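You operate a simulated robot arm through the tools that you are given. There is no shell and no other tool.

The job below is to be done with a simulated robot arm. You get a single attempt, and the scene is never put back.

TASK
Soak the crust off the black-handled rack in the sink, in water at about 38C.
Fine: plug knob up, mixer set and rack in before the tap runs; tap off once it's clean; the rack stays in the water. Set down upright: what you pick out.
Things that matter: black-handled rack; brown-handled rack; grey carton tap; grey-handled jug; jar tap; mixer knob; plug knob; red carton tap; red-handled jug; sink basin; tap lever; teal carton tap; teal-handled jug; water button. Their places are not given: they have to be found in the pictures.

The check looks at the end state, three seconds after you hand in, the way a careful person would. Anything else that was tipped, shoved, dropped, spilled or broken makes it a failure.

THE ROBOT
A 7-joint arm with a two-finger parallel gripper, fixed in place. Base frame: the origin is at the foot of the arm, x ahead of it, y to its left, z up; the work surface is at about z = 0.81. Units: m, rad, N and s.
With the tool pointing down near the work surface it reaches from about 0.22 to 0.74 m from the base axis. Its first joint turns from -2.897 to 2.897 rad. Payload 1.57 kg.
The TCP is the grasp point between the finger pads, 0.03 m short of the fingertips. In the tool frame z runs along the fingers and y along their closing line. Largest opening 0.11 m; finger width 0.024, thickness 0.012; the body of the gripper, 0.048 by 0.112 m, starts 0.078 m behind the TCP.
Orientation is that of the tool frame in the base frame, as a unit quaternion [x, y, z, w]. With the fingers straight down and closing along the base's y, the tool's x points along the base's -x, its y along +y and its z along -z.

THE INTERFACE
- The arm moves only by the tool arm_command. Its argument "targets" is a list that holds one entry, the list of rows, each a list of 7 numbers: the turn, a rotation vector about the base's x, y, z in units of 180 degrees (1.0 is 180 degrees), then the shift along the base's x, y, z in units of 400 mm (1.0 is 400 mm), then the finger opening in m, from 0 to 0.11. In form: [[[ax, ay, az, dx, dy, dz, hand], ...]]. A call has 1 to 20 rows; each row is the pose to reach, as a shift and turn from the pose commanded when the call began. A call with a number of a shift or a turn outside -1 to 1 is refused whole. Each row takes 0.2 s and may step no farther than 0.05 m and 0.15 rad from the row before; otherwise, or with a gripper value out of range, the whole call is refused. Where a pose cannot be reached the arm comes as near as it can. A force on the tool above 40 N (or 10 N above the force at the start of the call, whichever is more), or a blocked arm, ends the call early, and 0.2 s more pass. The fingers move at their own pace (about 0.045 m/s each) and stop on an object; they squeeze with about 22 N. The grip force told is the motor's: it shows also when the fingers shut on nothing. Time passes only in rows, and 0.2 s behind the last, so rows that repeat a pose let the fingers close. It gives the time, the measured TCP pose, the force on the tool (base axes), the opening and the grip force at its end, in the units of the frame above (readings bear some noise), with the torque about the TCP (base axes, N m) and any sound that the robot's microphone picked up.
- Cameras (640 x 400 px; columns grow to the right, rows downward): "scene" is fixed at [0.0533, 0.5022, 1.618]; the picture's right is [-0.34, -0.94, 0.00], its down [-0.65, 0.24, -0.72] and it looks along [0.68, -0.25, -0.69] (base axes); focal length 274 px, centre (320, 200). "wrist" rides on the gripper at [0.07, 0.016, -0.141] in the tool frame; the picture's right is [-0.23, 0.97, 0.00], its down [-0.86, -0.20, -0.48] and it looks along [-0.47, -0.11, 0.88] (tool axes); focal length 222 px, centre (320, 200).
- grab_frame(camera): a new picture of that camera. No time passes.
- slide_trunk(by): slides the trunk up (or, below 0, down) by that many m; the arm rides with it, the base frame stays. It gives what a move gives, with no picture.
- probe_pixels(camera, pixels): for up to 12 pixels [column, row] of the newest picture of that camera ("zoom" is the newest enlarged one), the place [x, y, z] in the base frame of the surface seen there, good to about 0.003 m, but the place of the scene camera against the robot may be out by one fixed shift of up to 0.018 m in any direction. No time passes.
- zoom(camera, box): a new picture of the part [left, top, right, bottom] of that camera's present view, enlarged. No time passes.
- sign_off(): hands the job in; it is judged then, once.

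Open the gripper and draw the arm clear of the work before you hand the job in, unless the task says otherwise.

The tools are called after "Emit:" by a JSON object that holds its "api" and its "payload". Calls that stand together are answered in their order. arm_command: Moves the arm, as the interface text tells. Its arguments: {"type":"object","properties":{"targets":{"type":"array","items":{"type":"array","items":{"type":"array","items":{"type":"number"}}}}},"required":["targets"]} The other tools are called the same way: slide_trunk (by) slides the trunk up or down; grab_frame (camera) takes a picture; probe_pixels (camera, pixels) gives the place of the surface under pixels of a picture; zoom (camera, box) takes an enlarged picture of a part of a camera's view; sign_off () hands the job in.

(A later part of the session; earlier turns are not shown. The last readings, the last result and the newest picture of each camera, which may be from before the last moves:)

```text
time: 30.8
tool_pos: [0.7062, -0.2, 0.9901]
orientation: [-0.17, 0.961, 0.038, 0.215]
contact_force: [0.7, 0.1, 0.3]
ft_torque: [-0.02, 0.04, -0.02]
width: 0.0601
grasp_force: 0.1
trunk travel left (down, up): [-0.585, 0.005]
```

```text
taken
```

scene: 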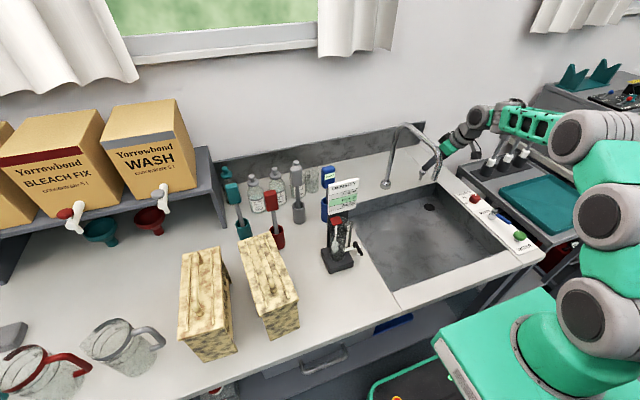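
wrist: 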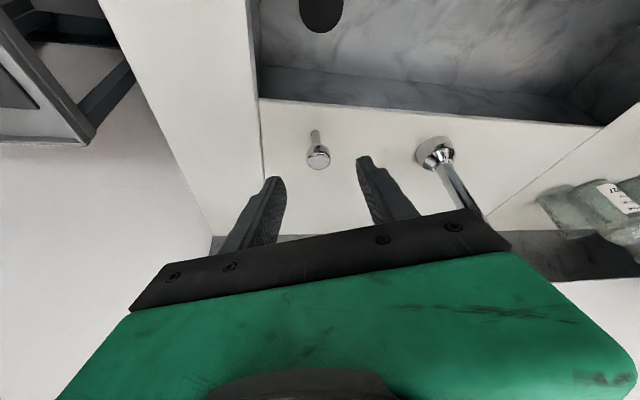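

The plug knob is centred between the fingers at (318,157). I'll probe it once more from here.

Emit:
{"api": "probe_pixels", "payload": {"camera": "wrist", "pixels": [[318, 155], [318, 162], [310, 156], [327, 156], [316, 136], [319, 166], [436, 155], [330, 190]]}}

Emit:
{"api": "zoom", "payload": {"camera": "wrist", "box": [280, 110, 370, 200]}}

Emit:
{"api": "zoom", "payload": {"camera": "scene", "box": [390, 110, 500, 220]}}

```text
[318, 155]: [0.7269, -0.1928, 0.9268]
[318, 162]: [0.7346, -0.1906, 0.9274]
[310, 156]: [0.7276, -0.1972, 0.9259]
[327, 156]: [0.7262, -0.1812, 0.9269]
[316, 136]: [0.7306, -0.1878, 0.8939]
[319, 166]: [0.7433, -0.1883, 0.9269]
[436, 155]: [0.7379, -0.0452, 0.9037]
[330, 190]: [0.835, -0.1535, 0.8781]
```

```text
4.44 times, centred on (325, 155) of wrist
```

zoom: 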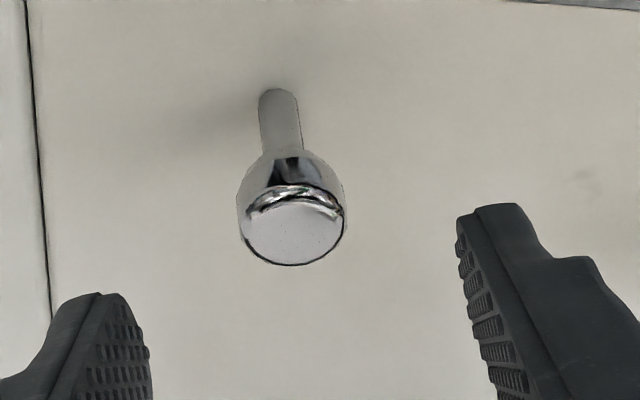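

```text
3.64 times, centred on (445, 165) of scene
```

zoom: 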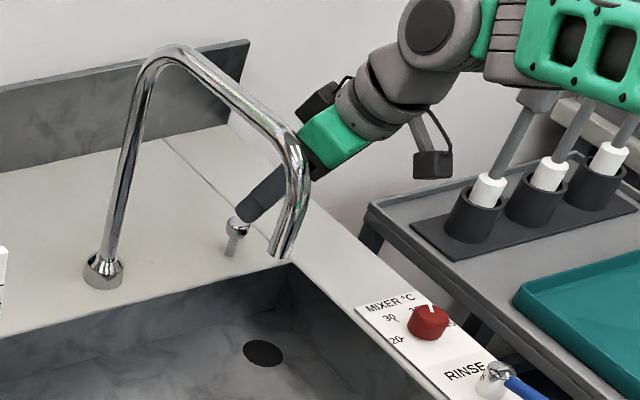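

Disc centre ≈(0.734,-0.190,0.920). I'll advance along the finger axis and close on it.

Emit:
{"api": "arm_command", "payload": {"targets": [[[0, 0, 0, 0.02, 0.0075, -0.05, 0.06], [0, 0, 0, 0.042, 0.015, -0.105, 0.06], [0, 0, 0, 0.062, 0.0225, -0.1575, 0.06], [0, 0, 0, 0.062, 0.0225, -0.1575, 0.06], [0, 0, 0, 0.062, 0.0225, -0.1575, 0.0], [0, 0, 0, 0.062, 0.0225, -0.1575, 0.0], [0, 0, 0, 0.062, 0.0225, -0.1575, 0.0], [0, 0, 0, 0.062, 0.0225, -0.1575, 0.0]]]}}

Emit:
{"api": "zoom", "payload": {"camera": "wrist", "box": [260, 100, 400, 220]}}

```text
time: 32.6
tool_pos: [0.7289, -0.1911, 0.929]
orientation: [-0.168, 0.961, 0.037, 0.215]
contact_force: [8.1, -19.4, -0.3]
ft_torque: [-0.2, -0.15, -0.1]
width: 0.0237
grasp_force: 29.9
trunk travel left (down, up): [-0.585, 0.005]
```

```text
3.33 times, centred on (330, 160) of wrist
```

zoom: 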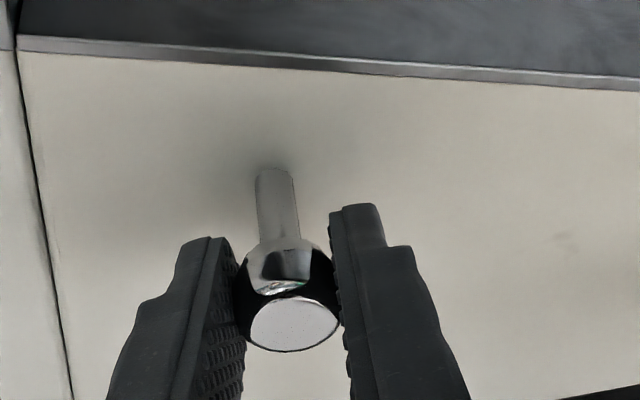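

The knob is gripped (width 0.0237). I'll shift slightly to relieve the sideways load and lift in small steps.

Emit:
{"api": "arm_command", "payload": {"targets": [[[0, 0, 0, 0.002, -0.005, 0, 0.0], [0, 0, 0, 0.002, -0.005, 0.0125, 0.0], [0, 0, 0, 0.002, -0.005, 0.025, 0.0], [0, 0, 0, 0.002, -0.005, 0.0375, 0.0], [0, 0, 0, 0.002, -0.005, 0.05, 0.0], [0, 0, 0, 0.002, -0.005, 0.05, 0.0]]]}}

Emit:
{"api": "zoom", "payload": {"camera": "wrist", "box": [260, 100, 400, 220]}}

Emit:
{"api": "zoom", "payload": {"camera": "scene", "box": [390, 110, 500, 220]}}

```text
time: 34.0
tool_pos: [0.7291, -0.192, 0.9476]
orientation: [-0.17, 0.961, 0.039, 0.213]
contact_force: [-2.9, -16.1, -0.9]
ft_torque: [-0.21, 0.21, -0.03]
width: 0.0234
grasp_force: 35.5
trunk travel left (down, up): [-0.585, 0.005]
```

```text
3.33 times, centred on (330, 160) of wrist
```

zoom: 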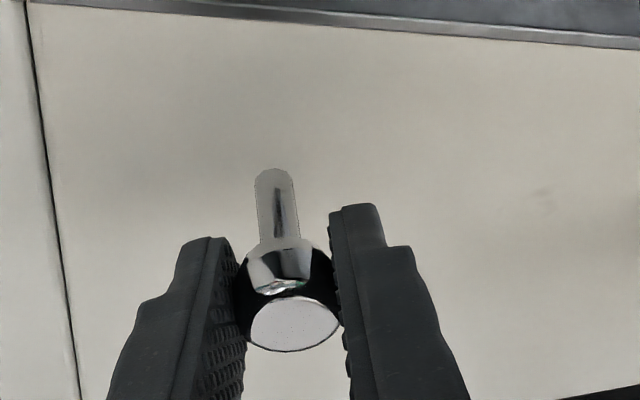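

```text
3.64 times, centred on (445, 165) of scene
```

zoom: 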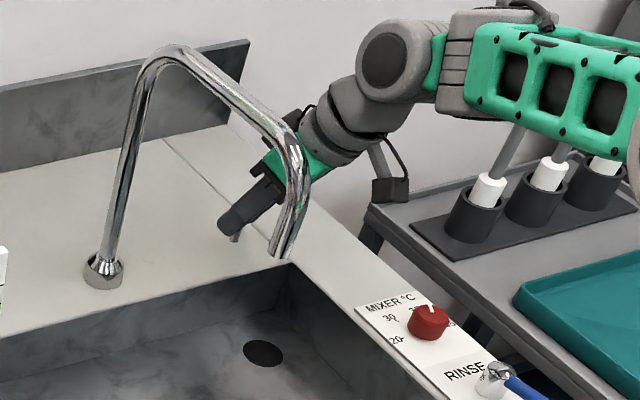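

The knob came up about 18 mm with the hand and with little vertical load. I'll continue up until it meets its stop.

Emit:
{"api": "arm_command", "payload": {"targets": [[[0, 0, 0, 0.0, -0.003, 0.0125, 0.0], [0, 0, 0, 0.0, -0.003, 0.025, 0.0], [0, 0, 0, 0.0, -0.003, 0.0375, 0.0]]]}}

Emit:
{"api": "zoom", "payload": {"camera": "wrist", "box": [260, 100, 400, 220]}}

Emit:
{"api": "zoom", "payload": {"camera": "scene", "box": [390, 110, 500, 220]}}

```text
time: 34.8
tool_pos: [0.7301, -0.1913, 0.9572]
orientation: [-0.169, 0.962, 0.041, 0.209]
contact_force: [0.5, -7.5, -31.1]
ft_torque: [-0.12, 0.12, 0.0]
width: 0.0237
grasp_force: 35.7
trunk travel left (down, up): [-0.585, 0.005]
```

```text
3.33 times, centred on (330, 160) of wrist
```

zoom: 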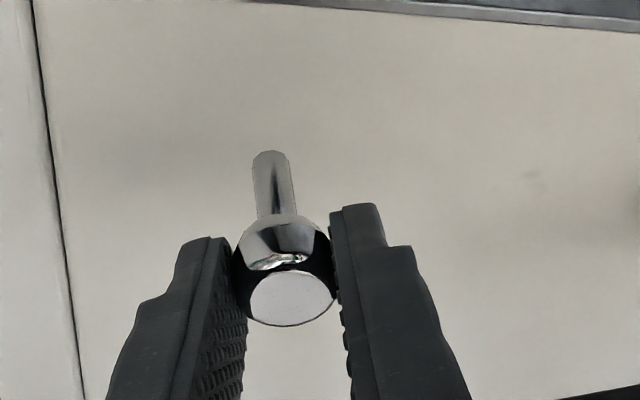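

```text
3.64 times, centred on (445, 165) of scene
```

zoom: 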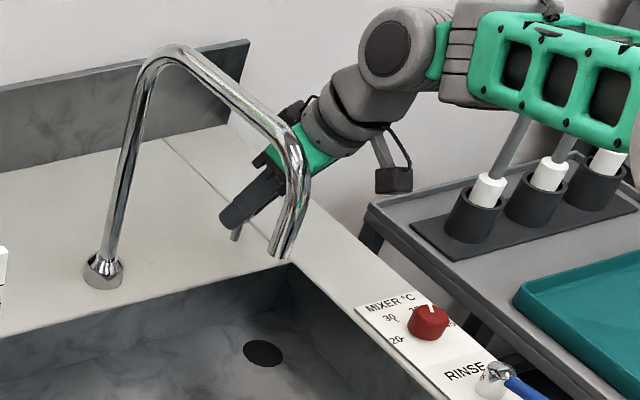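

The knob hit its upper stop (31 N), about 25 mm up. I'll ease off, open, and back out along the finger axis to see if it stays up.

Emit:
{"api": "arm_command", "payload": {"targets": [[[0, 0, 0, 0, 0, -0.008, 0.0], [0, 0, 0, 0, 0, -0.008, 0.06], [0, 0, 0, 0, 0, -0.008, 0.06], [0, 0, 0, 0, 0, -0.008, 0.06], [0, 0, 0, -0.04, -0.015, 0.08, 0.06], [0, 0, 0, -0.08, -0.03, 0.17, 0.06], [0, 0, 0, -0.13, -0.06, 0.22, 0.06], [0, 0, 0, -0.13, -0.06, 0.22, 0.06]]]}}

Emit:
{"api": "grab_frame", "payload": {"camera": "wrist"}}

Emit:
{"api": "zoom", "payload": {"camera": "scene", "box": [390, 110, 500, 220]}}

```text
time: 36.6
tool_pos: [0.6794, -0.2151, 1.0504]
orientation: [-0.17, 0.961, 0.038, 0.213]
contact_force: [0.7, 0.6, 0.1]
ft_torque: [0.0, 0.01, 0.02]
width: 0.06
grasp_force: 0.0
trunk travel left (down, up): [-0.585, 0.005]
```

```text
taken
```

wrist: 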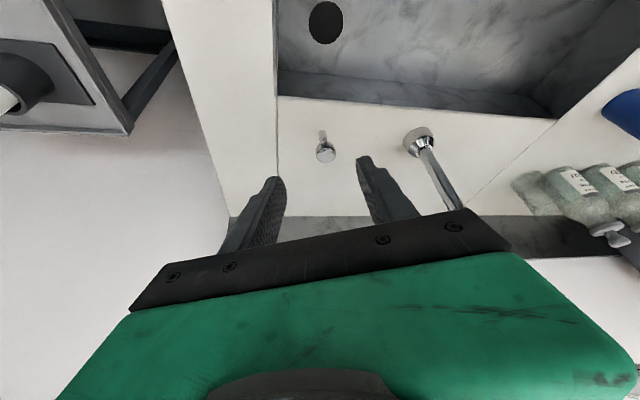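

```text
3.64 times, centred on (445, 165) of scene
```

zoom: 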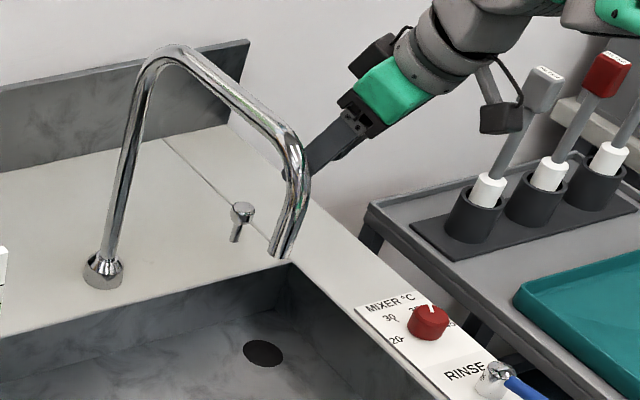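

Emit:
{"api": "probe_pixels", "payload": {"camera": "wrist", "pixels": [[326, 154], [323, 137], [326, 20], [335, 22]]}}

Emit:
{"api": "zoom", "payload": {"camera": "wrist", "box": [290, 110, 360, 180]}}

```text
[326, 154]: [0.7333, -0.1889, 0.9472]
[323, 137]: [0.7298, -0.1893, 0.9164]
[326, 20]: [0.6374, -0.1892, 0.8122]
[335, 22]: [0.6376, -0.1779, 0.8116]
```

```text
5.71 times, centred on (325, 145) of wrist
```

zoom: 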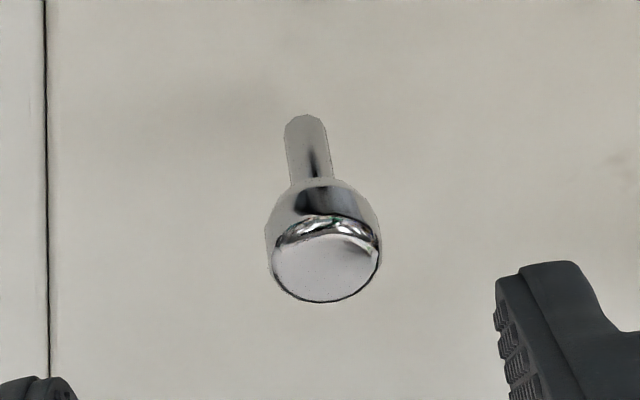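

The plug knob stays up (its top is now 0.947, was 0.927). I'll back out from beside the spout and untilt the hand, staying at negative y.

Emit:
{"api": "arm_command", "payload": {"targets": [[[-0.0119, 0.0327, 0, -0.1, -0.02, 0.04, 0.06], [-0.0238, 0.0653, 0, -0.2, -0.04, 0.08, 0.06], [-0.0356, 0.098, 0, -0.3, -0.04, 0.12, 0.06], [-0.0475, 0.1306, 0, -0.4, -0.04, 0.17, 0.06], [-0.0475, 0.1306, 0, -0.5, -0.02, 0.22, 0.08], [-0.0475, 0.1306, 0, -0.6, -0.0, 0.27, 0.1], [-0.0475, 0.1306, 0, -0.7, 0.02, 0.32, 0.11], [-0.0475, 0.1306, 0, -0.8, 0.06, 0.37, 0.11], [-0.0475, 0.1306, 0, -0.88, 0.12, 0.42, 0.11], [-0.0475, 0.1306, 0, -0.93, 0.2, 0.47, 0.11], [-0.0475, 0.1306, 0, -0.95, 0.3, 0.5, 0.11], [-0.0475, 0.1306, 0, -0.95, 0.4, 0.5, 0.11], [-0.0475, 0.1306, 0, -0.95, 0.5, 0.5, 0.11], [-0.0475, 0.1306, 0, -0.95, 0.5, 0.5, 0.11]]]}}

```text
time: 39.6
tool_pos: [0.3013, -0.0143, 1.2481]
orientation: [-0.173, 0.985, 0.001, 0.0]
contact_force: [-0.1, -0.3, 0.0]
ft_torque: [0.03, 0.01, 0.03]
width: 0.11
grasp_force: 0.0
trunk travel left (down, up): [-0.585, 0.005]
```

Now I'll turn the hand to about +6.6° to match the right rack's handle and sweep over at z≈1.25.

Emit:
{"api": "arm_command", "payload": {"targets": [[[0, 0, -0.0372, 0, 0.11, 0, 0.11], [0, 0, -0.0744, 0, 0.22, 0, 0.11], [0, 0, -0.0744, 0, 0.33, 0, 0.11], [0, 0, -0.0744, 0, 0.44, 0, 0.11], [0, 0, -0.0744, 0, 0.55, 0, 0.11], [0, 0, -0.0744, 0, 0.66, 0, 0.11], [0, 0, -0.0744, 0, 0.77, 0, 0.11], [0, 0, -0.0744, 0, 0.88, 0, 0.11], [0, 0, -0.0744, 0.03, 0.98, 0, 0.11], [0, 0, -0.0744, 0.03, 0.98, 0, 0.11]]]}}

Emit:
{"api": "grab_frame", "payload": {"camera": "wrist"}}

```text
time: 41.8
tool_pos: [0.3107, 0.3733, 1.25]
orientation: [-0.058, 0.998, 0.001, 0.0]
contact_force: [0.2, -0.6, -0.3]
ft_torque: [0.02, -0.04, 0.02]
width: 0.1102
grasp_force: 0.2
trunk travel left (down, up): [-0.585, 0.005]
```

```text
taken
```

wrist: 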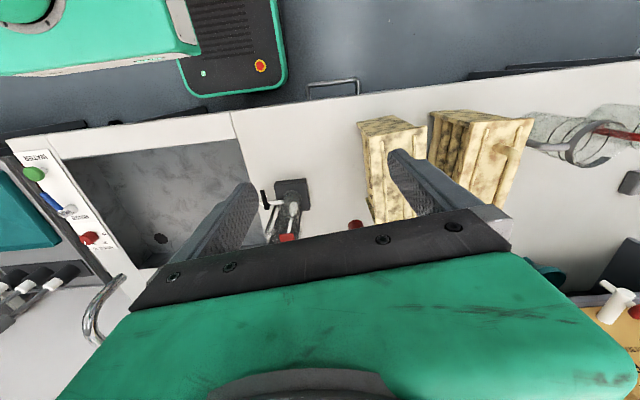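

The right rack is partly behind the right finger. I'll move so that it lies between the fingers.

Emit:
{"api": "arm_command", "payload": {"targets": [[[0, 0, 0, 0.03, 0.1, 0, 0.11], [0, 0, 0, 0.06, 0.2, -0.02, 0.11], [0, 0, 0, 0.12, 0.285, -0.04, 0.11], [0, 0, 0, 0.15, 0.285, -0.05, 0.11], [0, 0, 0, 0.15, 0.285, -0.05, 0.11]]]}}

Emit:
{"api": "grab_frame", "payload": {"camera": "wrist"}}

Emit:
{"api": "zoom", "payload": {"camera": "wrist", "box": [240, 80, 420, 220]}}

```text
time: 43.0
tool_pos: [0.3721, 0.4892, 1.2302]
orientation: [-0.058, 0.998, 0.0, 0.0]
contact_force: [0.1, -0.8, -0.1]
ft_torque: [-0.01, -0.02, -0.02]
width: 0.11
grasp_force: 0.0
trunk travel left (down, up): [-0.585, 0.005]
```

```text
taken
```

wrist: 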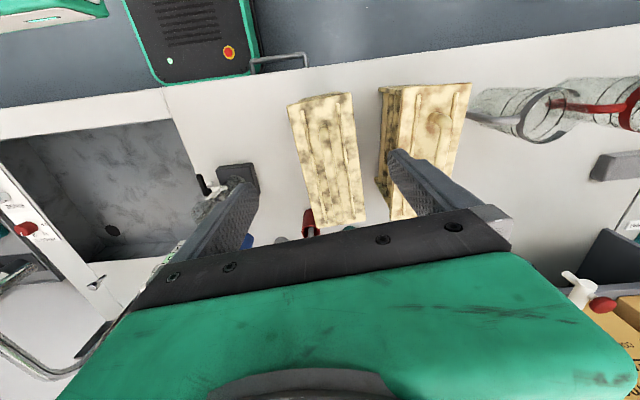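

```text
2.86 times, centred on (330, 150) of wrist
```

zoom: 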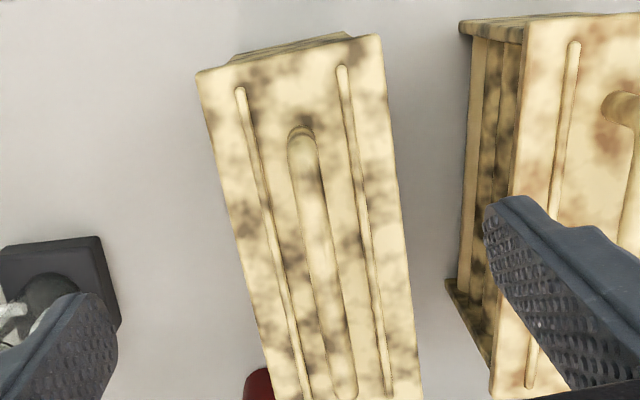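

Blotches on the top and handle of this rack are black/grey while the neighbour's are reddish-brown. I'll zoom on both handles to confirm and probe the handle and plate.

Emit:
{"api": "zoom", "payload": {"camera": "wrist", "box": [305, 110, 355, 160]}}

Emit:
{"api": "zoom", "payload": {"camera": "wrist", "box": [410, 85, 475, 150]}}

Emit:
{"api": "probe_pixels", "payload": {"camera": "wrist", "pixels": [[324, 133], [330, 150], [335, 170], [339, 190], [342, 208], [297, 106], [350, 96], [365, 215], [313, 223], [320, 105], [327, 170], [345, 165]]}}

```text
8.00 times, centred on (330, 135) of wrist
```

zoom: 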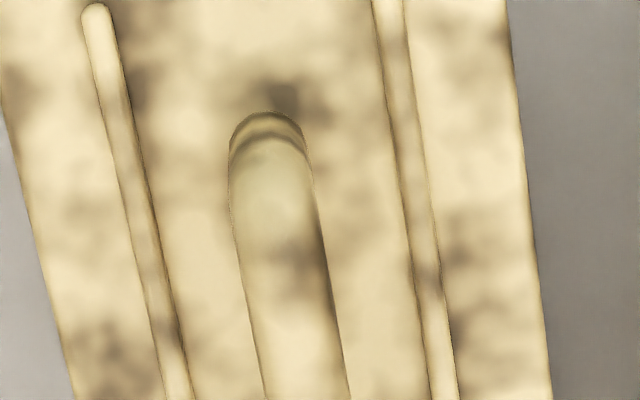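

```text
6.15 times, centred on (442, 118) of wrist
```

zoom: 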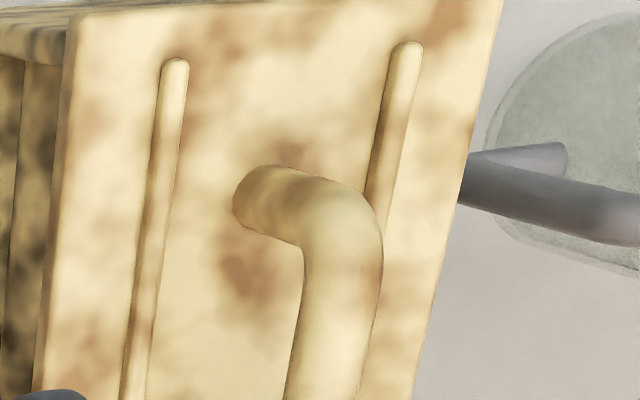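

```text
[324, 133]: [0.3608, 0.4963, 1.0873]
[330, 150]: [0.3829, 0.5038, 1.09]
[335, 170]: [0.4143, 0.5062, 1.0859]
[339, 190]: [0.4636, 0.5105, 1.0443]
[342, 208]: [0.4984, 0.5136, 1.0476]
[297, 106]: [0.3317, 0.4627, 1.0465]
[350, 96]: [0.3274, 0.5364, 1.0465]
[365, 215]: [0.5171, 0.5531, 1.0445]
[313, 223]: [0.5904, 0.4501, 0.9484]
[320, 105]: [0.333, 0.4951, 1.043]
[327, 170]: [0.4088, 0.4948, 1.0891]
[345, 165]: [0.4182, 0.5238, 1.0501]
```

The right rack is the black-handled one. Its handle runs about 5° off x, centred near (0.427,0.501) with top z≈1.09. I'll position above it with a 5 cm opening.

Emit:
{"api": "arm_command", "payload": {"targets": [[[0, 0, -0.008, 0.06, 0.015, -0.02, 0.05], [0, 0, -0.008, 0.137, 0.032, -0.05, 0.05], [0, 0, -0.008, 0.137, 0.032, -0.12, 0.05], [0, 0, -0.008, 0.137, 0.032, -0.2, 0.05], [0, 0, -0.008, 0.137, 0.032, -0.235, 0.05], [0, 0, -0.008, 0.137, 0.032, -0.235, 0.05]]]}}

Emit:
{"api": "grab_frame", "payload": {"camera": "wrist"}}

Emit:
{"api": "grab_frame", "payload": {"camera": "scene"}}

```text
time: 44.4
tool_pos: [0.4231, 0.5024, 1.1352]
orientation: [-0.045, 0.999, 0.002, -0.001]
contact_force: [0.7, 0.2, 0.8]
ft_torque: [0.0, -0.02, 0.02]
width: 0.05
grasp_force: 0.0
trunk travel left (down, up): [-0.585, 0.005]
```

```text
taken
```

wrist: 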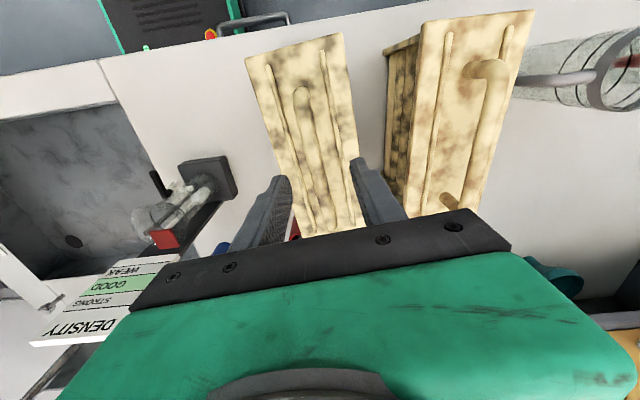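

```text
taken
```

scene: 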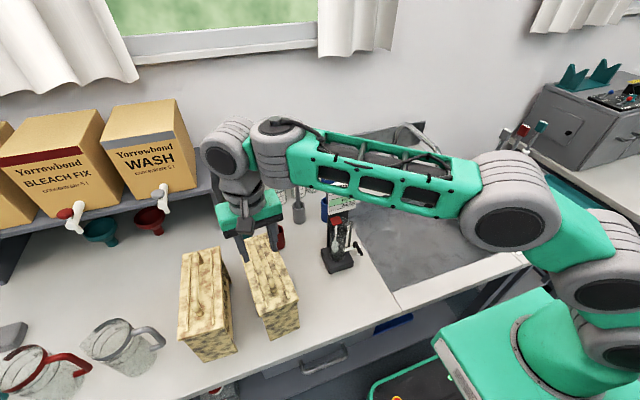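

The handle runs from (300,92) down to about (328,200) in the wrist view. I'll probe along it and check the clearance to the neighbouring rack.

Emit:
{"api": "zoom", "payload": {"camera": "wrist", "box": [250, 70, 400, 240]}}

Emit:
{"api": "probe_pixels", "payload": {"camera": "wrist", "pixels": [[302, 100], [309, 125], [316, 150], [321, 170], [326, 190], [304, 125], [314, 125], [245, 55], [342, 33], [350, 170], [410, 180], [330, 200]]}}

```text
2.35 times, centred on (325, 155) of wrist
```

zoom: 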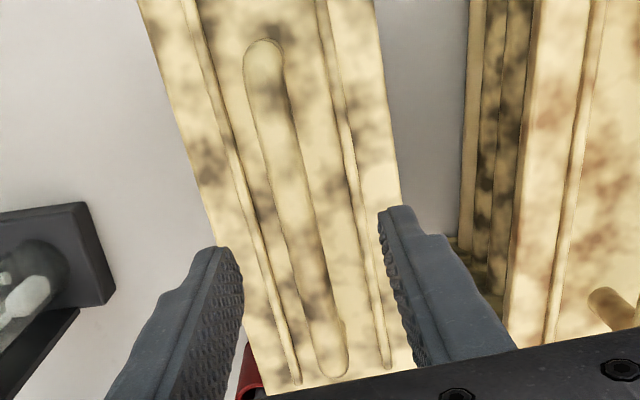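

```text
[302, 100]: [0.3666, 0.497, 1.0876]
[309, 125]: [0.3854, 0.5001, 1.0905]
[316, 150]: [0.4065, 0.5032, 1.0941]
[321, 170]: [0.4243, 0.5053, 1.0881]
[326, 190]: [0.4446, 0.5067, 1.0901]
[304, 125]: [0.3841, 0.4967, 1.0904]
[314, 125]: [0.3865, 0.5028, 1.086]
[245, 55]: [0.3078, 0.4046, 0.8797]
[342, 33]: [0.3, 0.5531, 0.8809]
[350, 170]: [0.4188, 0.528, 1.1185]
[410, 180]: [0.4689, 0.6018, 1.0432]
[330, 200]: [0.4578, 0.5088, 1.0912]
```

The handle centre is ≈(0.422,0.504) at about 7°. I'll descend to z≈1.084 and close on it.

Emit:
{"api": "arm_command", "payload": {"targets": [[[0, 0, 0.01, -0.003, 0.004, -0.05, 0.05], [0, 0, 0.01, -0.003, 0.004, -0.1, 0.05], [0, 0, 0.01, -0.003, 0.004, -0.126, 0.05], [0, 0, 0.01, -0.003, 0.004, -0.126, 0.05], [0, 0, 0.01, -0.003, 0.004, -0.126, 0.0], [0, 0, 0.01, -0.003, 0.004, -0.126, 0.0], [0, 0, 0.01, -0.003, 0.004, -0.126, 0.0], [0, 0, 0.01, -0.003, 0.004, -0.126, 0.0], [0, 0, 0.01, -0.003, 0.004, -0.126, 0.0]]]}}

Emit:
{"api": "grab_frame", "payload": {"camera": "wrist"}}

```text
time: 46.4
tool_pos: [0.4244, 0.5033, 1.0861]
orientation: [-0.061, 0.998, 0.0, 0.0]
contact_force: [2.9, -1.5, 1.1]
ft_torque: [-0.01, -0.2, -0.13]
width: 0.0136
grasp_force: 22.4
trunk travel left (down, up): [-0.585, 0.005]
```

```text
taken
```

wrist: 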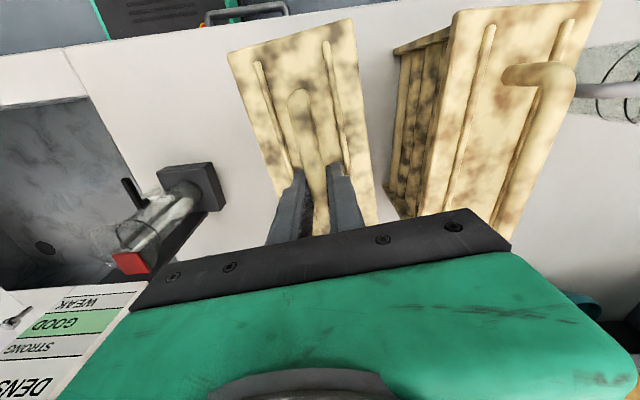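

The handle is gripped (width 0.0136). I'll lift 4 cm slowly and check the load.

Emit:
{"api": "arm_command", "payload": {"targets": [[[0, 0, 0, 0, 0, 0.025, 0.0], [0, 0, 0, 0, 0, 0.05, 0.0], [0, 0, 0, 0, 0, 0.075, 0.0], [0, 0, 0, 0, 0, 0.1, 0.0], [0, 0, 0, 0, 0, 0.1, 0.0]]]}}

Emit:
{"api": "grab_frame", "payload": {"camera": "wrist"}}

Emit:
{"api": "grab_frame", "payload": {"camera": "scene"}}

```text
time: 47.6
tool_pos: [0.4241, 0.5043, 1.1254]
orientation: [-0.061, 0.998, 0.0, 0.0]
contact_force: [0.1, -1.1, -11.4]
ft_torque: [-0.04, 0.05, -0.03]
width: 0.0138
grasp_force: 22.0
trunk travel left (down, up): [-0.585, 0.005]
```

```text
taken
```

wrist: 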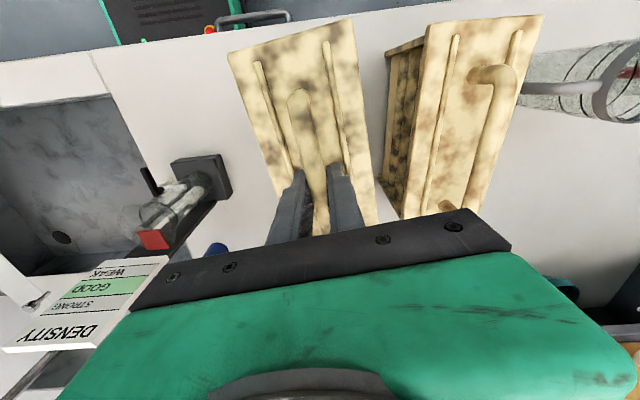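

```text
taken
```

scene: 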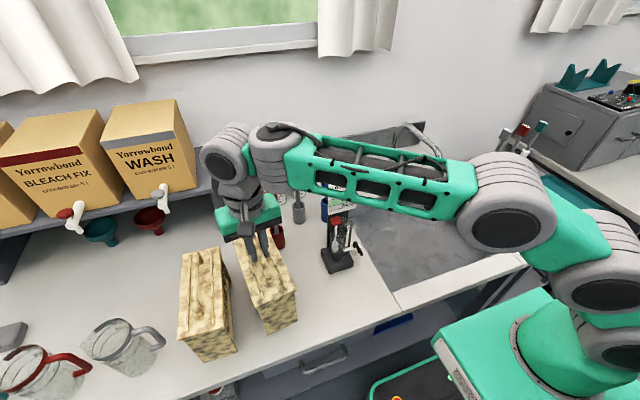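

The rack hangs level (about 11.4 N, almost no torque). I'll raise it and pull it back toward the robot to x≈0.30, so it passes in front of the density stand.

Emit:
{"api": "arm_command", "payload": {"targets": [[[0, 0, 0, -0.02, 0, 0.07, 0.0], [0, 0, 0, -0.06, 0, 0.14, 0.0], [0, 0, 0, -0.12, 0, 0.21, 0.0], [0, 0, 0, -0.19, 0, 0.27, 0.0], [0, 0, 0, -0.26, 0, 0.31, 0.0], [0, 0, 0, -0.31, -0.02, 0.33, 0.0], [0, 0, 0, -0.31, -0.1, 0.33, 0.0], [0, 0, 0, -0.31, -0.19, 0.33, 0.0], [0, 0, 0, -0.31, -0.28, 0.33, 0.0], [0, 0, 0, -0.31, -0.28, 0.33, 0.0]]]}}

Emit:
{"api": "grab_frame", "payload": {"camera": "wrist"}}

Emit:
{"api": "grab_frame", "payload": {"camera": "scene"}}

```text
time: 49.8
tool_pos: [0.3013, 0.3938, 1.2573]
orientation: [-0.061, 0.998, -0.001, 0.0]
contact_force: [-0.6, 0.9, -11.1]
ft_torque: [0.06, 0.11, -0.02]
width: 0.0135
grasp_force: 21.8
trunk travel left (down, up): [-0.585, 0.005]
```

```text
taken
```

wrist: 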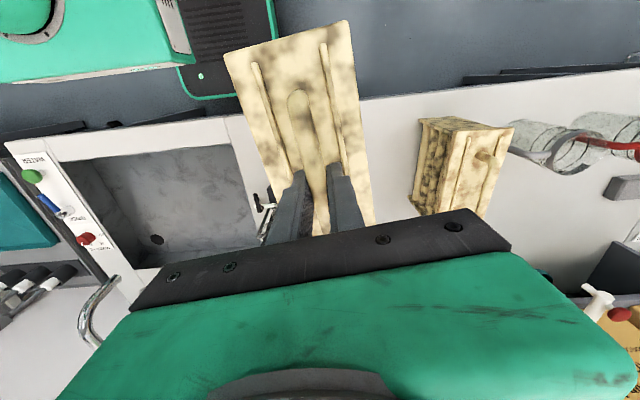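

```text
taken
```

scene: 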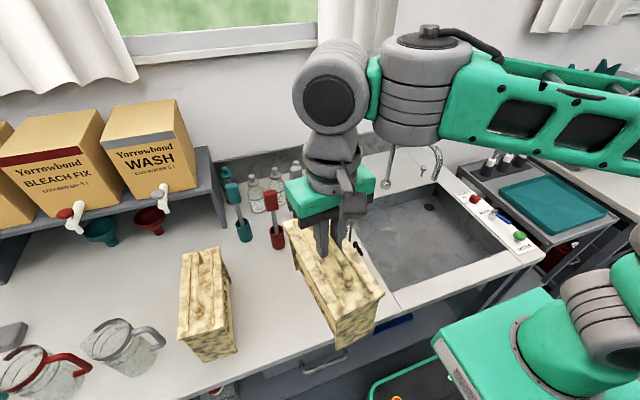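

The rack is raised and clear. The sink outline shows in the wrist view: corners at about (228,145), (63,160) and (135,268). I'll probe those.

Emit:
{"api": "probe_pixels", "payload": {"camera": "wrist", "pixels": [[226, 140], [236, 150], [222, 155], [240, 185], [252, 200], [60, 156], [130, 275], [140, 262], [245, 205], [215, 170], [240, 240], [100, 300]]}}

Emit:
{"api": "zoom", "payload": {"camera": "wrist", "box": [40, 110, 290, 290]}}

Emit:
{"api": "zoom", "payload": {"camera": "scene", "box": [340, 150, 560, 310]}}

Emit:
{"api": "probe_pixels", "payload": {"camera": "scene", "pixels": [[392, 285], [399, 291], [385, 286], [380, 250], [390, 265], [360, 225], [370, 208], [396, 250], [432, 184], [500, 250], [512, 246], [450, 268]]}}

```text
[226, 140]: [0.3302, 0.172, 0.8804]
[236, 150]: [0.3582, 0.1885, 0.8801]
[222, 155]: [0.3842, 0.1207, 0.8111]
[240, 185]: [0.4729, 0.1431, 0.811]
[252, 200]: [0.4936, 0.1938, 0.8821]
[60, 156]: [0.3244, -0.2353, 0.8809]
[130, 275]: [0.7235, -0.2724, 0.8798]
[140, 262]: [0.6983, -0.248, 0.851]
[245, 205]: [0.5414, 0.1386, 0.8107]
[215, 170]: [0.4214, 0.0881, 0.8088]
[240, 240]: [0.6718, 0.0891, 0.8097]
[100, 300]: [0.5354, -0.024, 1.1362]
```

```text
2.22 times, centred on (165, 200) of wrist
```

zoom: 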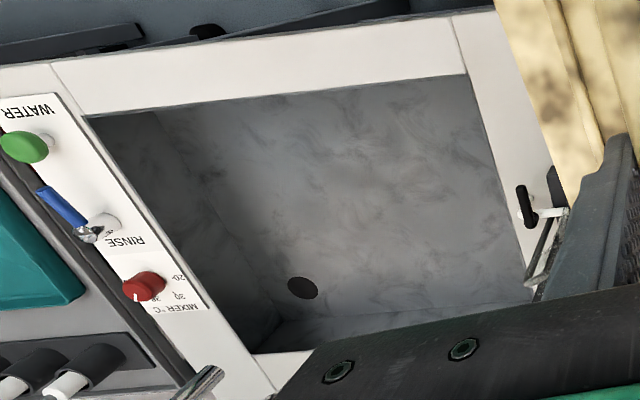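

```text
2.50 times, centred on (450, 230) of scene
```

zoom: 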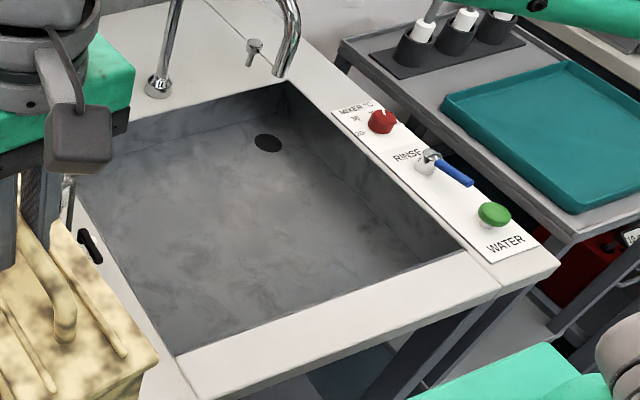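

```text
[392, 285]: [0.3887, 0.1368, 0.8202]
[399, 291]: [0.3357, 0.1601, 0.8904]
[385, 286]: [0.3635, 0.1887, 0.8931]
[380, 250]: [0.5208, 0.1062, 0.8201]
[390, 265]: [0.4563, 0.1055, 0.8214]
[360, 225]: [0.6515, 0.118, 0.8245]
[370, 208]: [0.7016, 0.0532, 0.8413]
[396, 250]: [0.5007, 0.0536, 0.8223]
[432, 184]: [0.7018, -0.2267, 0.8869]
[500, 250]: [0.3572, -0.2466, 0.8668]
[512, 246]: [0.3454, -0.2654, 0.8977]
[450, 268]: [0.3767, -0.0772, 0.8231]
```

The sink interior spans x≈0.35–0.70 and y≈-0.25–0.165, with its floor at 0.810; the jar tap sticks out near y≈0.19. I'll put the rack at about (0.48,0.075), left of the spout: first sweep along y and square the rack up.

Emit:
{"api": "arm_command", "payload": {"targets": [[[0, 0, -0.005, 0, -0.08, 0, 0.0], [0, 0, -0.01, 0, -0.17, 0, 0.0], [0, 0, -0.015, 0, -0.26, 0, 0.0], [0, 0, -0.02, 0, -0.35, 0, 0.0], [0, 0, -0.025, 0, -0.44, 0, 0.0], [0, 0, -0.03, 0, -0.53, 0, 0.0], [0, 0, -0.035, 0, -0.62, 0, 0.0], [0, 0, -0.039, 0, -0.71, 0, 0.0], [0, 0, -0.039, 0, -0.79, 0, 0.0], [0, 0, -0.039, 0.05, -0.797, 0, 0.0], [0, 0, -0.039, 0.13, -0.797, 0, 0.0], [0, 0, -0.039, 0.21, -0.797, 0, 0.0], [0, 0, -0.039, 0.29, -0.797, 0, 0.0], [0, 0, -0.039, 0.37, -0.797, -0.02, 0.0], [0, 0, -0.039, 0.42, -0.797, -0.05, 0.0], [0, 0, -0.039, 0.447, -0.797, -0.08, 0.0], [0, 0, -0.039, 0.447, -0.797, -0.08, 0.0]]]}}

Emit:
{"api": "grab_frame", "payload": {"camera": "wrist"}}

Emit:
{"api": "grab_frame", "payload": {"camera": "scene"}}

```text
time: 53.4
tool_pos: [0.4811, 0.0735, 1.2258]
orientation: [-0.001, 1.0, 0.0, 0.0]
contact_force: [-0.2, 0.4, -11.2]
ft_torque: [0.06, 0.09, 0.03]
width: 0.0136
grasp_force: 22.0
trunk travel left (down, up): [-0.585, 0.005]
```

```text
taken
```

wrist: 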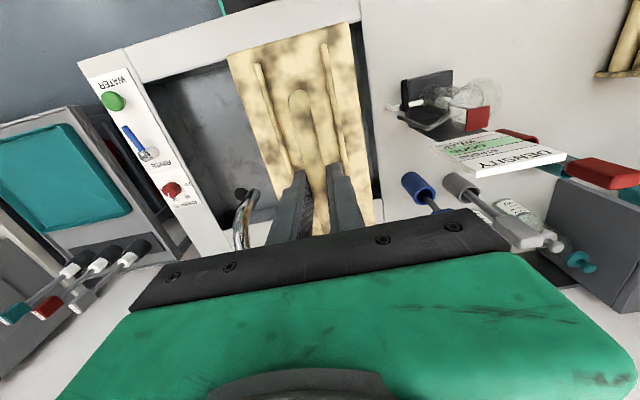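

```text
taken
```

scene: 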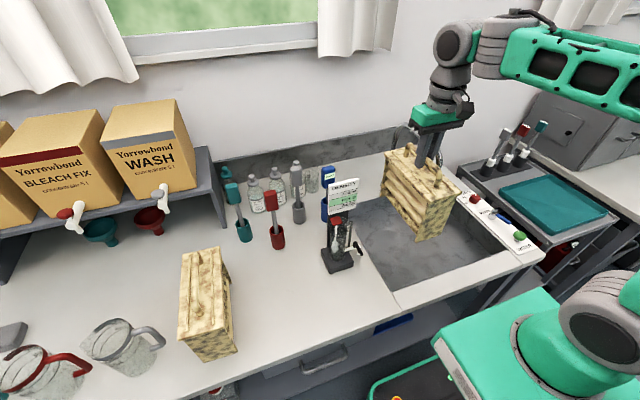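

The rack is over the sink with the spout visible at (243,210) to its left and the jar tap at (393,107) to its right. I'll probe clearances before going down.

Emit:
{"api": "probe_pixels", "payload": {"camera": "wrist", "pixels": [[243, 192], [236, 235], [392, 107], [405, 106], [232, 60], [348, 30], [368, 130], [250, 130], [155, 85], [375, 150], [300, 200], [240, 210]]}}

Emit:
{"api": "zoom", "payload": {"camera": "scene", "box": [360, 100, 490, 260]}}

```text
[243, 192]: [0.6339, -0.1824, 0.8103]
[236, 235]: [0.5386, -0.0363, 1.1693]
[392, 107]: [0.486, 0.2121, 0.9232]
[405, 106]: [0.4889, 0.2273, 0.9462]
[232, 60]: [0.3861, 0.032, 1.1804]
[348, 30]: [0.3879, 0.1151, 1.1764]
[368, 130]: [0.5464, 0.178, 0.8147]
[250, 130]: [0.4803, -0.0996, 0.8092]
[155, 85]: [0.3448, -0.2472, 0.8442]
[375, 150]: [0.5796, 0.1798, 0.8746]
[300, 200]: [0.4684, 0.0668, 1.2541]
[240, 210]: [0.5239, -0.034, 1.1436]
```

```text
2.50 times, centred on (425, 180) of scene
```

zoom: 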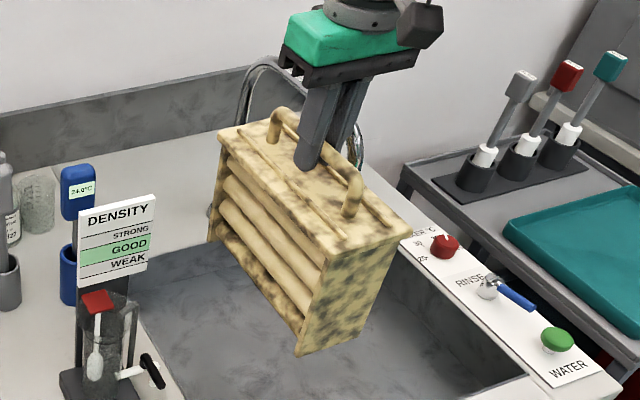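

Clearances are good: rack y 0.032–0.115, spout edge at -0.022, jar tap at 0.21. I'll lower the rack to just above the sink floor.

Emit:
{"api": "arm_command", "payload": {"targets": [[[0, 0, 0, 0, 0, -0.07, 0.0], [0, 0, 0, 0, 0, -0.15, 0.0], [0, 0, 0, 0, 0, -0.23, 0.0], [0, 0, 0, 0, 0, -0.31, 0.0], [0, 0, 0, 0, 0, -0.39, 0.0], [0, 0, 0, 0, 0, -0.45, 0.0], [0, 0, 0, 0, 0, -0.49, 0.0], [0, 0, 0, 0, 0, -0.505, 0.0], [0, 0, 0, 0, 0, -0.51, 0.0]]]}}

Emit:
{"api": "grab_frame", "payload": {"camera": "wrist"}}

Emit:
{"api": "grab_frame", "payload": {"camera": "scene"}}

```text
time: 55.4
tool_pos: [0.4777, 0.0743, 1.0229]
orientation: [0.001, 1.0, 0.002, 0.0]
contact_force: [-0.5, -1.6, -1.6]
ft_torque: [-0.1, 0.53, 0.1]
width: 0.014
grasp_force: 22.3
trunk travel left (down, up): [-0.585, 0.005]
```

```text
taken
```

wrist: 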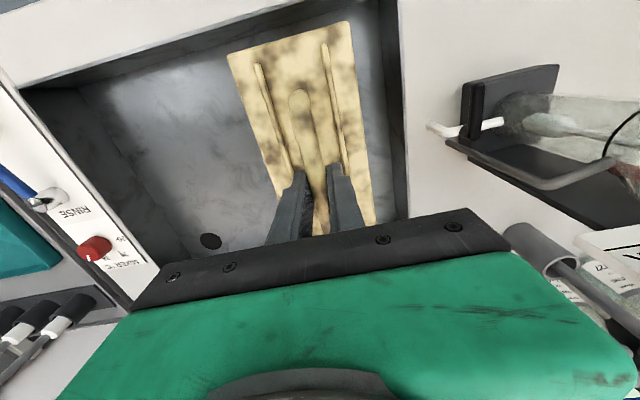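

```text
taken
```

scene: 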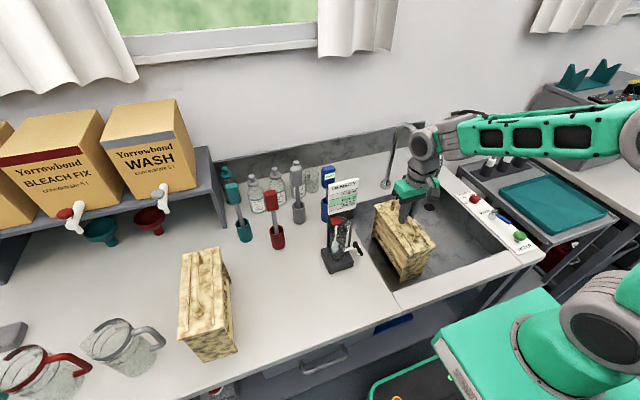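

The load dropped to about 1.6 N, so the rack is standing on the sink floor. I'll settle 2 mm more, then open the fingers.

Emit:
{"api": "arm_command", "payload": {"targets": [[[0, 0, 0, 0, 0, -0.006, 0.0], [0, 0, 0, 0, 0, -0.006, 0.0], [0, 0, 0, 0, 0, -0.006, 0.02], [0, 0, 0, 0, 0, -0.006, 0.04], [0, 0, 0, 0, 0, -0.006, 0.04]]]}}

Emit:
{"api": "grab_frame", "payload": {"camera": "wrist"}}

Emit:
{"api": "zoom", "payload": {"camera": "scene", "box": [360, 120, 490, 300]}}

```text
time: 56.6
tool_pos: [0.4776, 0.0743, 1.0196]
orientation: [0.0, 1.0, 0.0, 0.001]
contact_force: [-0.2, -1.4, 0.0]
ft_torque: [-0.03, 0.0, 0.0]
width: 0.0401
grasp_force: 0.1
trunk travel left (down, up): [-0.585, 0.005]
```

```text
taken
```

wrist: 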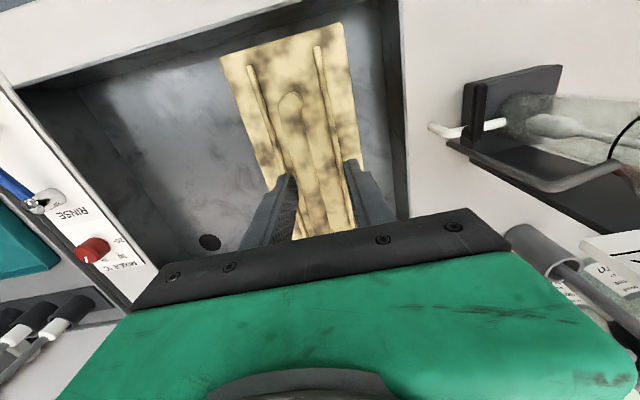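

```text
2.22 times, centred on (425, 210) of scene
```

zoom: 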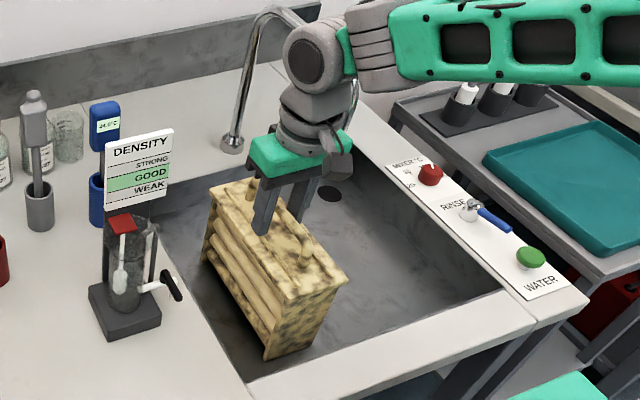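

The rack stands upright and is released. I'll lift straight up clear of the handle, retreat, and head for the tap lever.

Emit:
{"api": "arm_command", "payload": {"targets": [[[0, 0, 0, 0, 0, 0.03, 0.04], [0, 0, 0, 0, 0, 0.1, 0.04], [0, 0, 0, 0, 0, 0.2, 0.04], [0, 0, 0, 0, 0, 0.3, 0.04], [0, 0, 0, 0, 0, 0.4, 0.04], [0, 0, 0, -0.06, 0, 0.48, 0.04], [0, 0, 0, -0.14, -0.02, 0.54, 0.04], [0, 0, 0, -0.22, -0.08, 0.58, 0.04], [0, 0, 0, -0.3, -0.16, 0.58, 0.04], [0, 0, 0, -0.36, -0.25, 0.58, 0.04], [0, 0, 0, -0.4, -0.35, 0.58, 0.04], [0, 0, 0, -0.4, -0.45, 0.58, 0.04], [0, 0, 0, -0.4, -0.55, 0.55, 0.04], [0, 0, 0, -0.4, -0.65, 0.5, 0.04], [0, 0, 0, -0.38, -0.75, 0.45, 0.04], [0, 0, 0, -0.36, -0.85, 0.4, 0.04], [0, 0, 0, -0.3, -0.92, 0.35, 0.04], [0, 0, 0, -0.2, -0.94, 0.3, 0.04], [0, 0, 0, -0.2, -0.94, 0.3, 0.04]]]}}

Emit:
{"api": "grab_frame", "payload": {"camera": "wrist"}}

Emit:
{"api": "grab_frame", "payload": {"camera": "scene"}}

```text
time: 60.6
tool_pos: [0.4003, -0.3037, 1.1404]
orientation: [0.001, 1.0, 0.0, 0.0]
contact_force: [-0.1, -0.6, 0.7]
ft_torque: [-0.03, 0.0, 0.0]
width: 0.0401
grasp_force: 0.1
trunk travel left (down, up): [-0.585, 0.005]
```

```text
taken
```

wrist: 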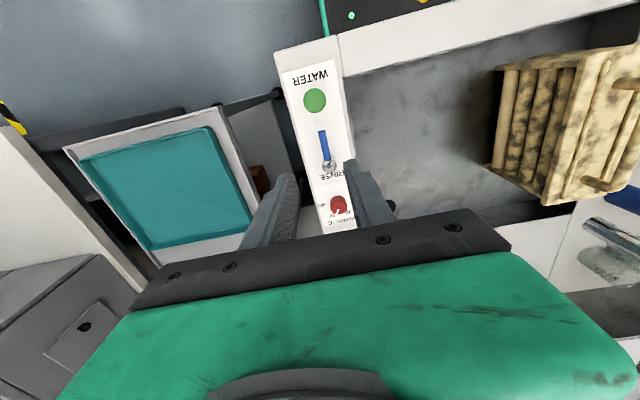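

```text
taken
```

scene: 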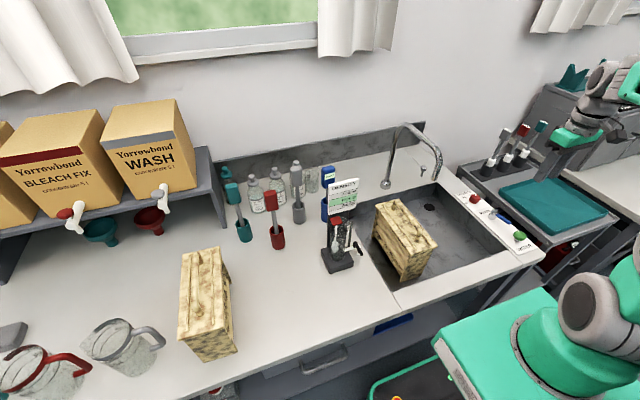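

The scene shows the rack upright in the sink. Now I'll zoom in on the tap lever to understand how it moves.

Emit:
{"api": "zoom", "payload": {"camera": "wrist", "box": [295, 80, 365, 200]}}

Emit:
{"api": "probe_pixels", "payload": {"camera": "wrist", "pixels": [[321, 133], [323, 145], [325, 157], [327, 165], [315, 100], [335, 150], [319, 150], [327, 171]]}}

Emit:
{"api": "zoom", "payload": {"camera": "scene", "box": [475, 195, 535, 255]}}

```text
3.33 times, centred on (330, 140) of wrist
```

zoom: 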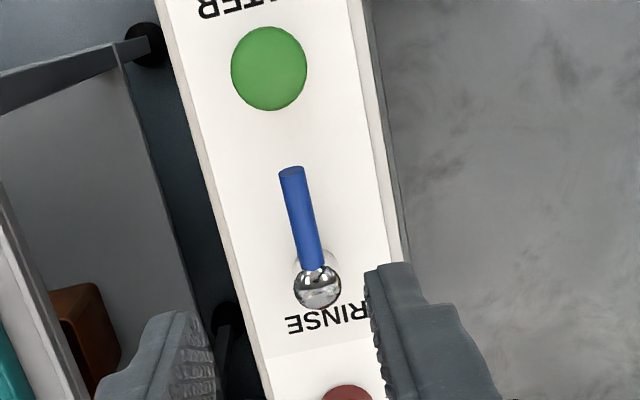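

```text
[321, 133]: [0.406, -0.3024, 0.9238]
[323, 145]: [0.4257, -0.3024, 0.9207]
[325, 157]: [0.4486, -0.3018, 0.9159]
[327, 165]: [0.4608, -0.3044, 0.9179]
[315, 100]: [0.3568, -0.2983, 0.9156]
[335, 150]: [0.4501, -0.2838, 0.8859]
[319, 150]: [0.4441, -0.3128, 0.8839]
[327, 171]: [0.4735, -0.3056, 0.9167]
```

```text
6.67 times, centred on (505, 225) of scene
```

zoom: 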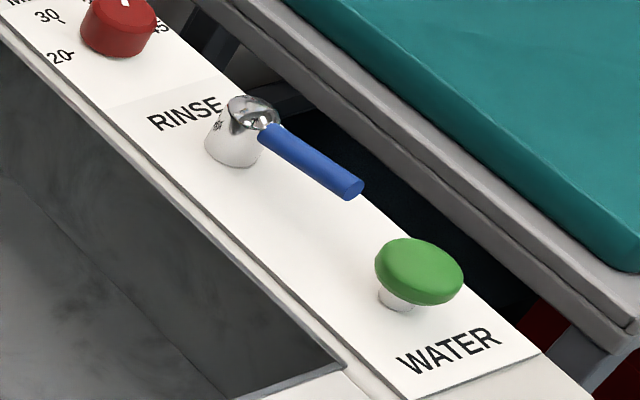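

The blue bar runs from the ball at (0.465,-0.303) to its end at (0.402,-0.302), with its centre at z≈0.915. I'll come down over it near the end at x≈0.414 and grip it.

Emit:
{"api": "arm_command", "payload": {"targets": [[[0, 0, 0, 0.035, 0.004, -0.1, 0.04], [0, 0, 0, 0.035, 0.004, -0.2, 0.04], [0, 0, 0, 0.035, 0.004, -0.3, 0.04], [0, 0, 0, 0.035, 0.004, -0.4, 0.04], [0, 0, 0, 0.035, 0.004, -0.48, 0.04], [0, 0, 0, 0.035, 0.004, -0.53, 0.04], [0, 0, 0, 0.035, 0.004, -0.53, 0.04]]]}}

Emit:
{"api": "grab_frame", "payload": {"camera": "wrist"}}

```text
time: 62.2
tool_pos: [0.4128, -0.3022, 0.9284]
orientation: [0.0, 1.0, 0.0, 0.0]
contact_force: [-0.2, 0.0, -0.1]
ft_torque: [0.03, 0.0, 0.0]
width: 0.0401
grasp_force: 0.0
trunk travel left (down, up): [-0.585, 0.005]
```

```text
taken
```

wrist: 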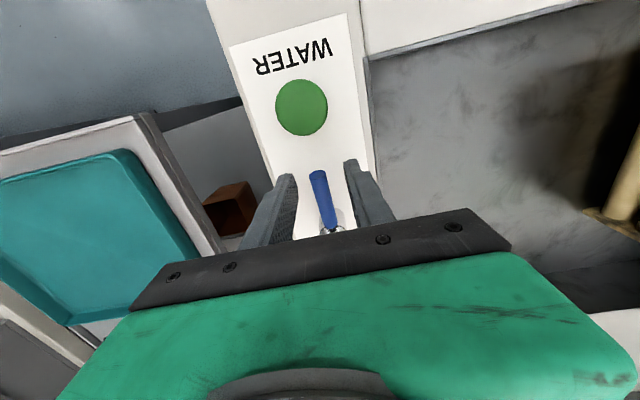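

The bar lies between the fingers at (322,195). I'll close on it and lift by about 1 cm to test the direction of motion.

Emit:
{"api": "arm_command", "payload": {"targets": [[[0, 0, 0, 0, 0, 0, 0.0], [0, 0, 0, 0, 0, 0, 0.0], [0, 0, 0, 0, 0, 0, 0.0]]]}}

Emit:
{"api": "arm_command", "payload": {"targets": [[[0, 0, 0, 0, 0, 0.0125, 0.0], [0, 0, 0, 0, 0, 0.025, 0.0]]]}}

Emit:
{"api": "grab_frame", "payload": {"camera": "wrist"}}

Emit:
{"api": "grab_frame", "payload": {"camera": "scene"}}

```text
time: 63.0
tool_pos: [0.4134, -0.3022, 0.929]
orientation: [0.0, 1.0, 0.0, 0.0]
contact_force: [-0.4, 0.7, -0.1]
ft_torque: [0.04, -0.07, 0.04]
width: 0.0129
grasp_force: 25.4
trunk travel left (down, up): [-0.585, 0.005]
```

```text
time: 63.6
tool_pos: [0.4121, -0.3016, 0.9359]
orientation: [0.0, 1.0, 0.003, -0.002]
contact_force: [-0.9, -4.0, -25.2]
ft_torque: [-0.12, -0.07, -0.25]
width: 0.0128
grasp_force: 29.8
trunk travel left (down, up): [-0.585, 0.005]
```

```text
taken
```

wrist: 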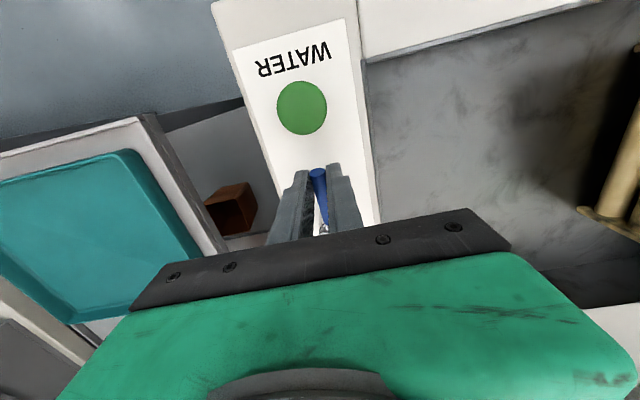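

```text
taken
```

scene: 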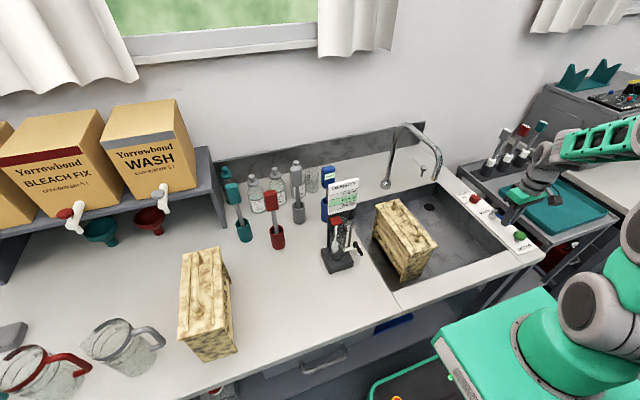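

Lifting loads up to 25 N and hardly moves, so this is not a lifting lever. I'll go back down and test a sideways swing about its post.

Emit:
{"api": "arm_command", "payload": {"targets": [[[0, 0, 0, 0, 0, -0.0125, 0.0], [0, 0, 0, 0, 0, -0.025, 0.0], [0, 0, 0, 0, 0, -0.025, 0.0]]]}}

Emit:
{"api": "arm_command", "payload": {"targets": [[[0, 0, -0.03, 0, 0.012, 0, 0.0], [0, 0, -0.06, 0.003, 0.025, 0, 0.0]]]}}

Emit:
{"api": "grab_frame", "payload": {"camera": "wrist"}}

```text
time: 64.4
tool_pos: [0.4147, -0.3021, 0.9323]
orientation: [0.0, 1.0, -0.002, 0.005]
contact_force: [-3.6, -0.3, 25.3]
ft_torque: [-0.01, 0.03, -0.08]
width: 0.0123
grasp_force: 29.6
trunk travel left (down, up): [-0.585, 0.005]
```

```text
time: 65.0
tool_pos: [0.4158, -0.2919, 0.9299]
orientation: [0.094, 0.996, -0.001, 0.003]
contact_force: [5.8, -4.6, 25.5]
ft_torque: [-0.13, -0.18, -0.16]
width: 0.0127
grasp_force: 29.6
trunk travel left (down, up): [-0.585, 0.005]
```

```text
taken
```

wrist: 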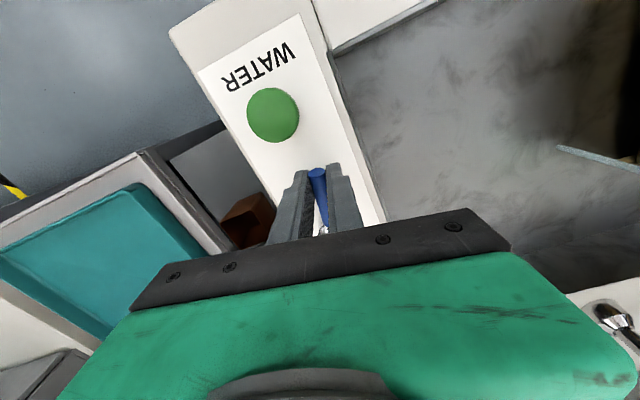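

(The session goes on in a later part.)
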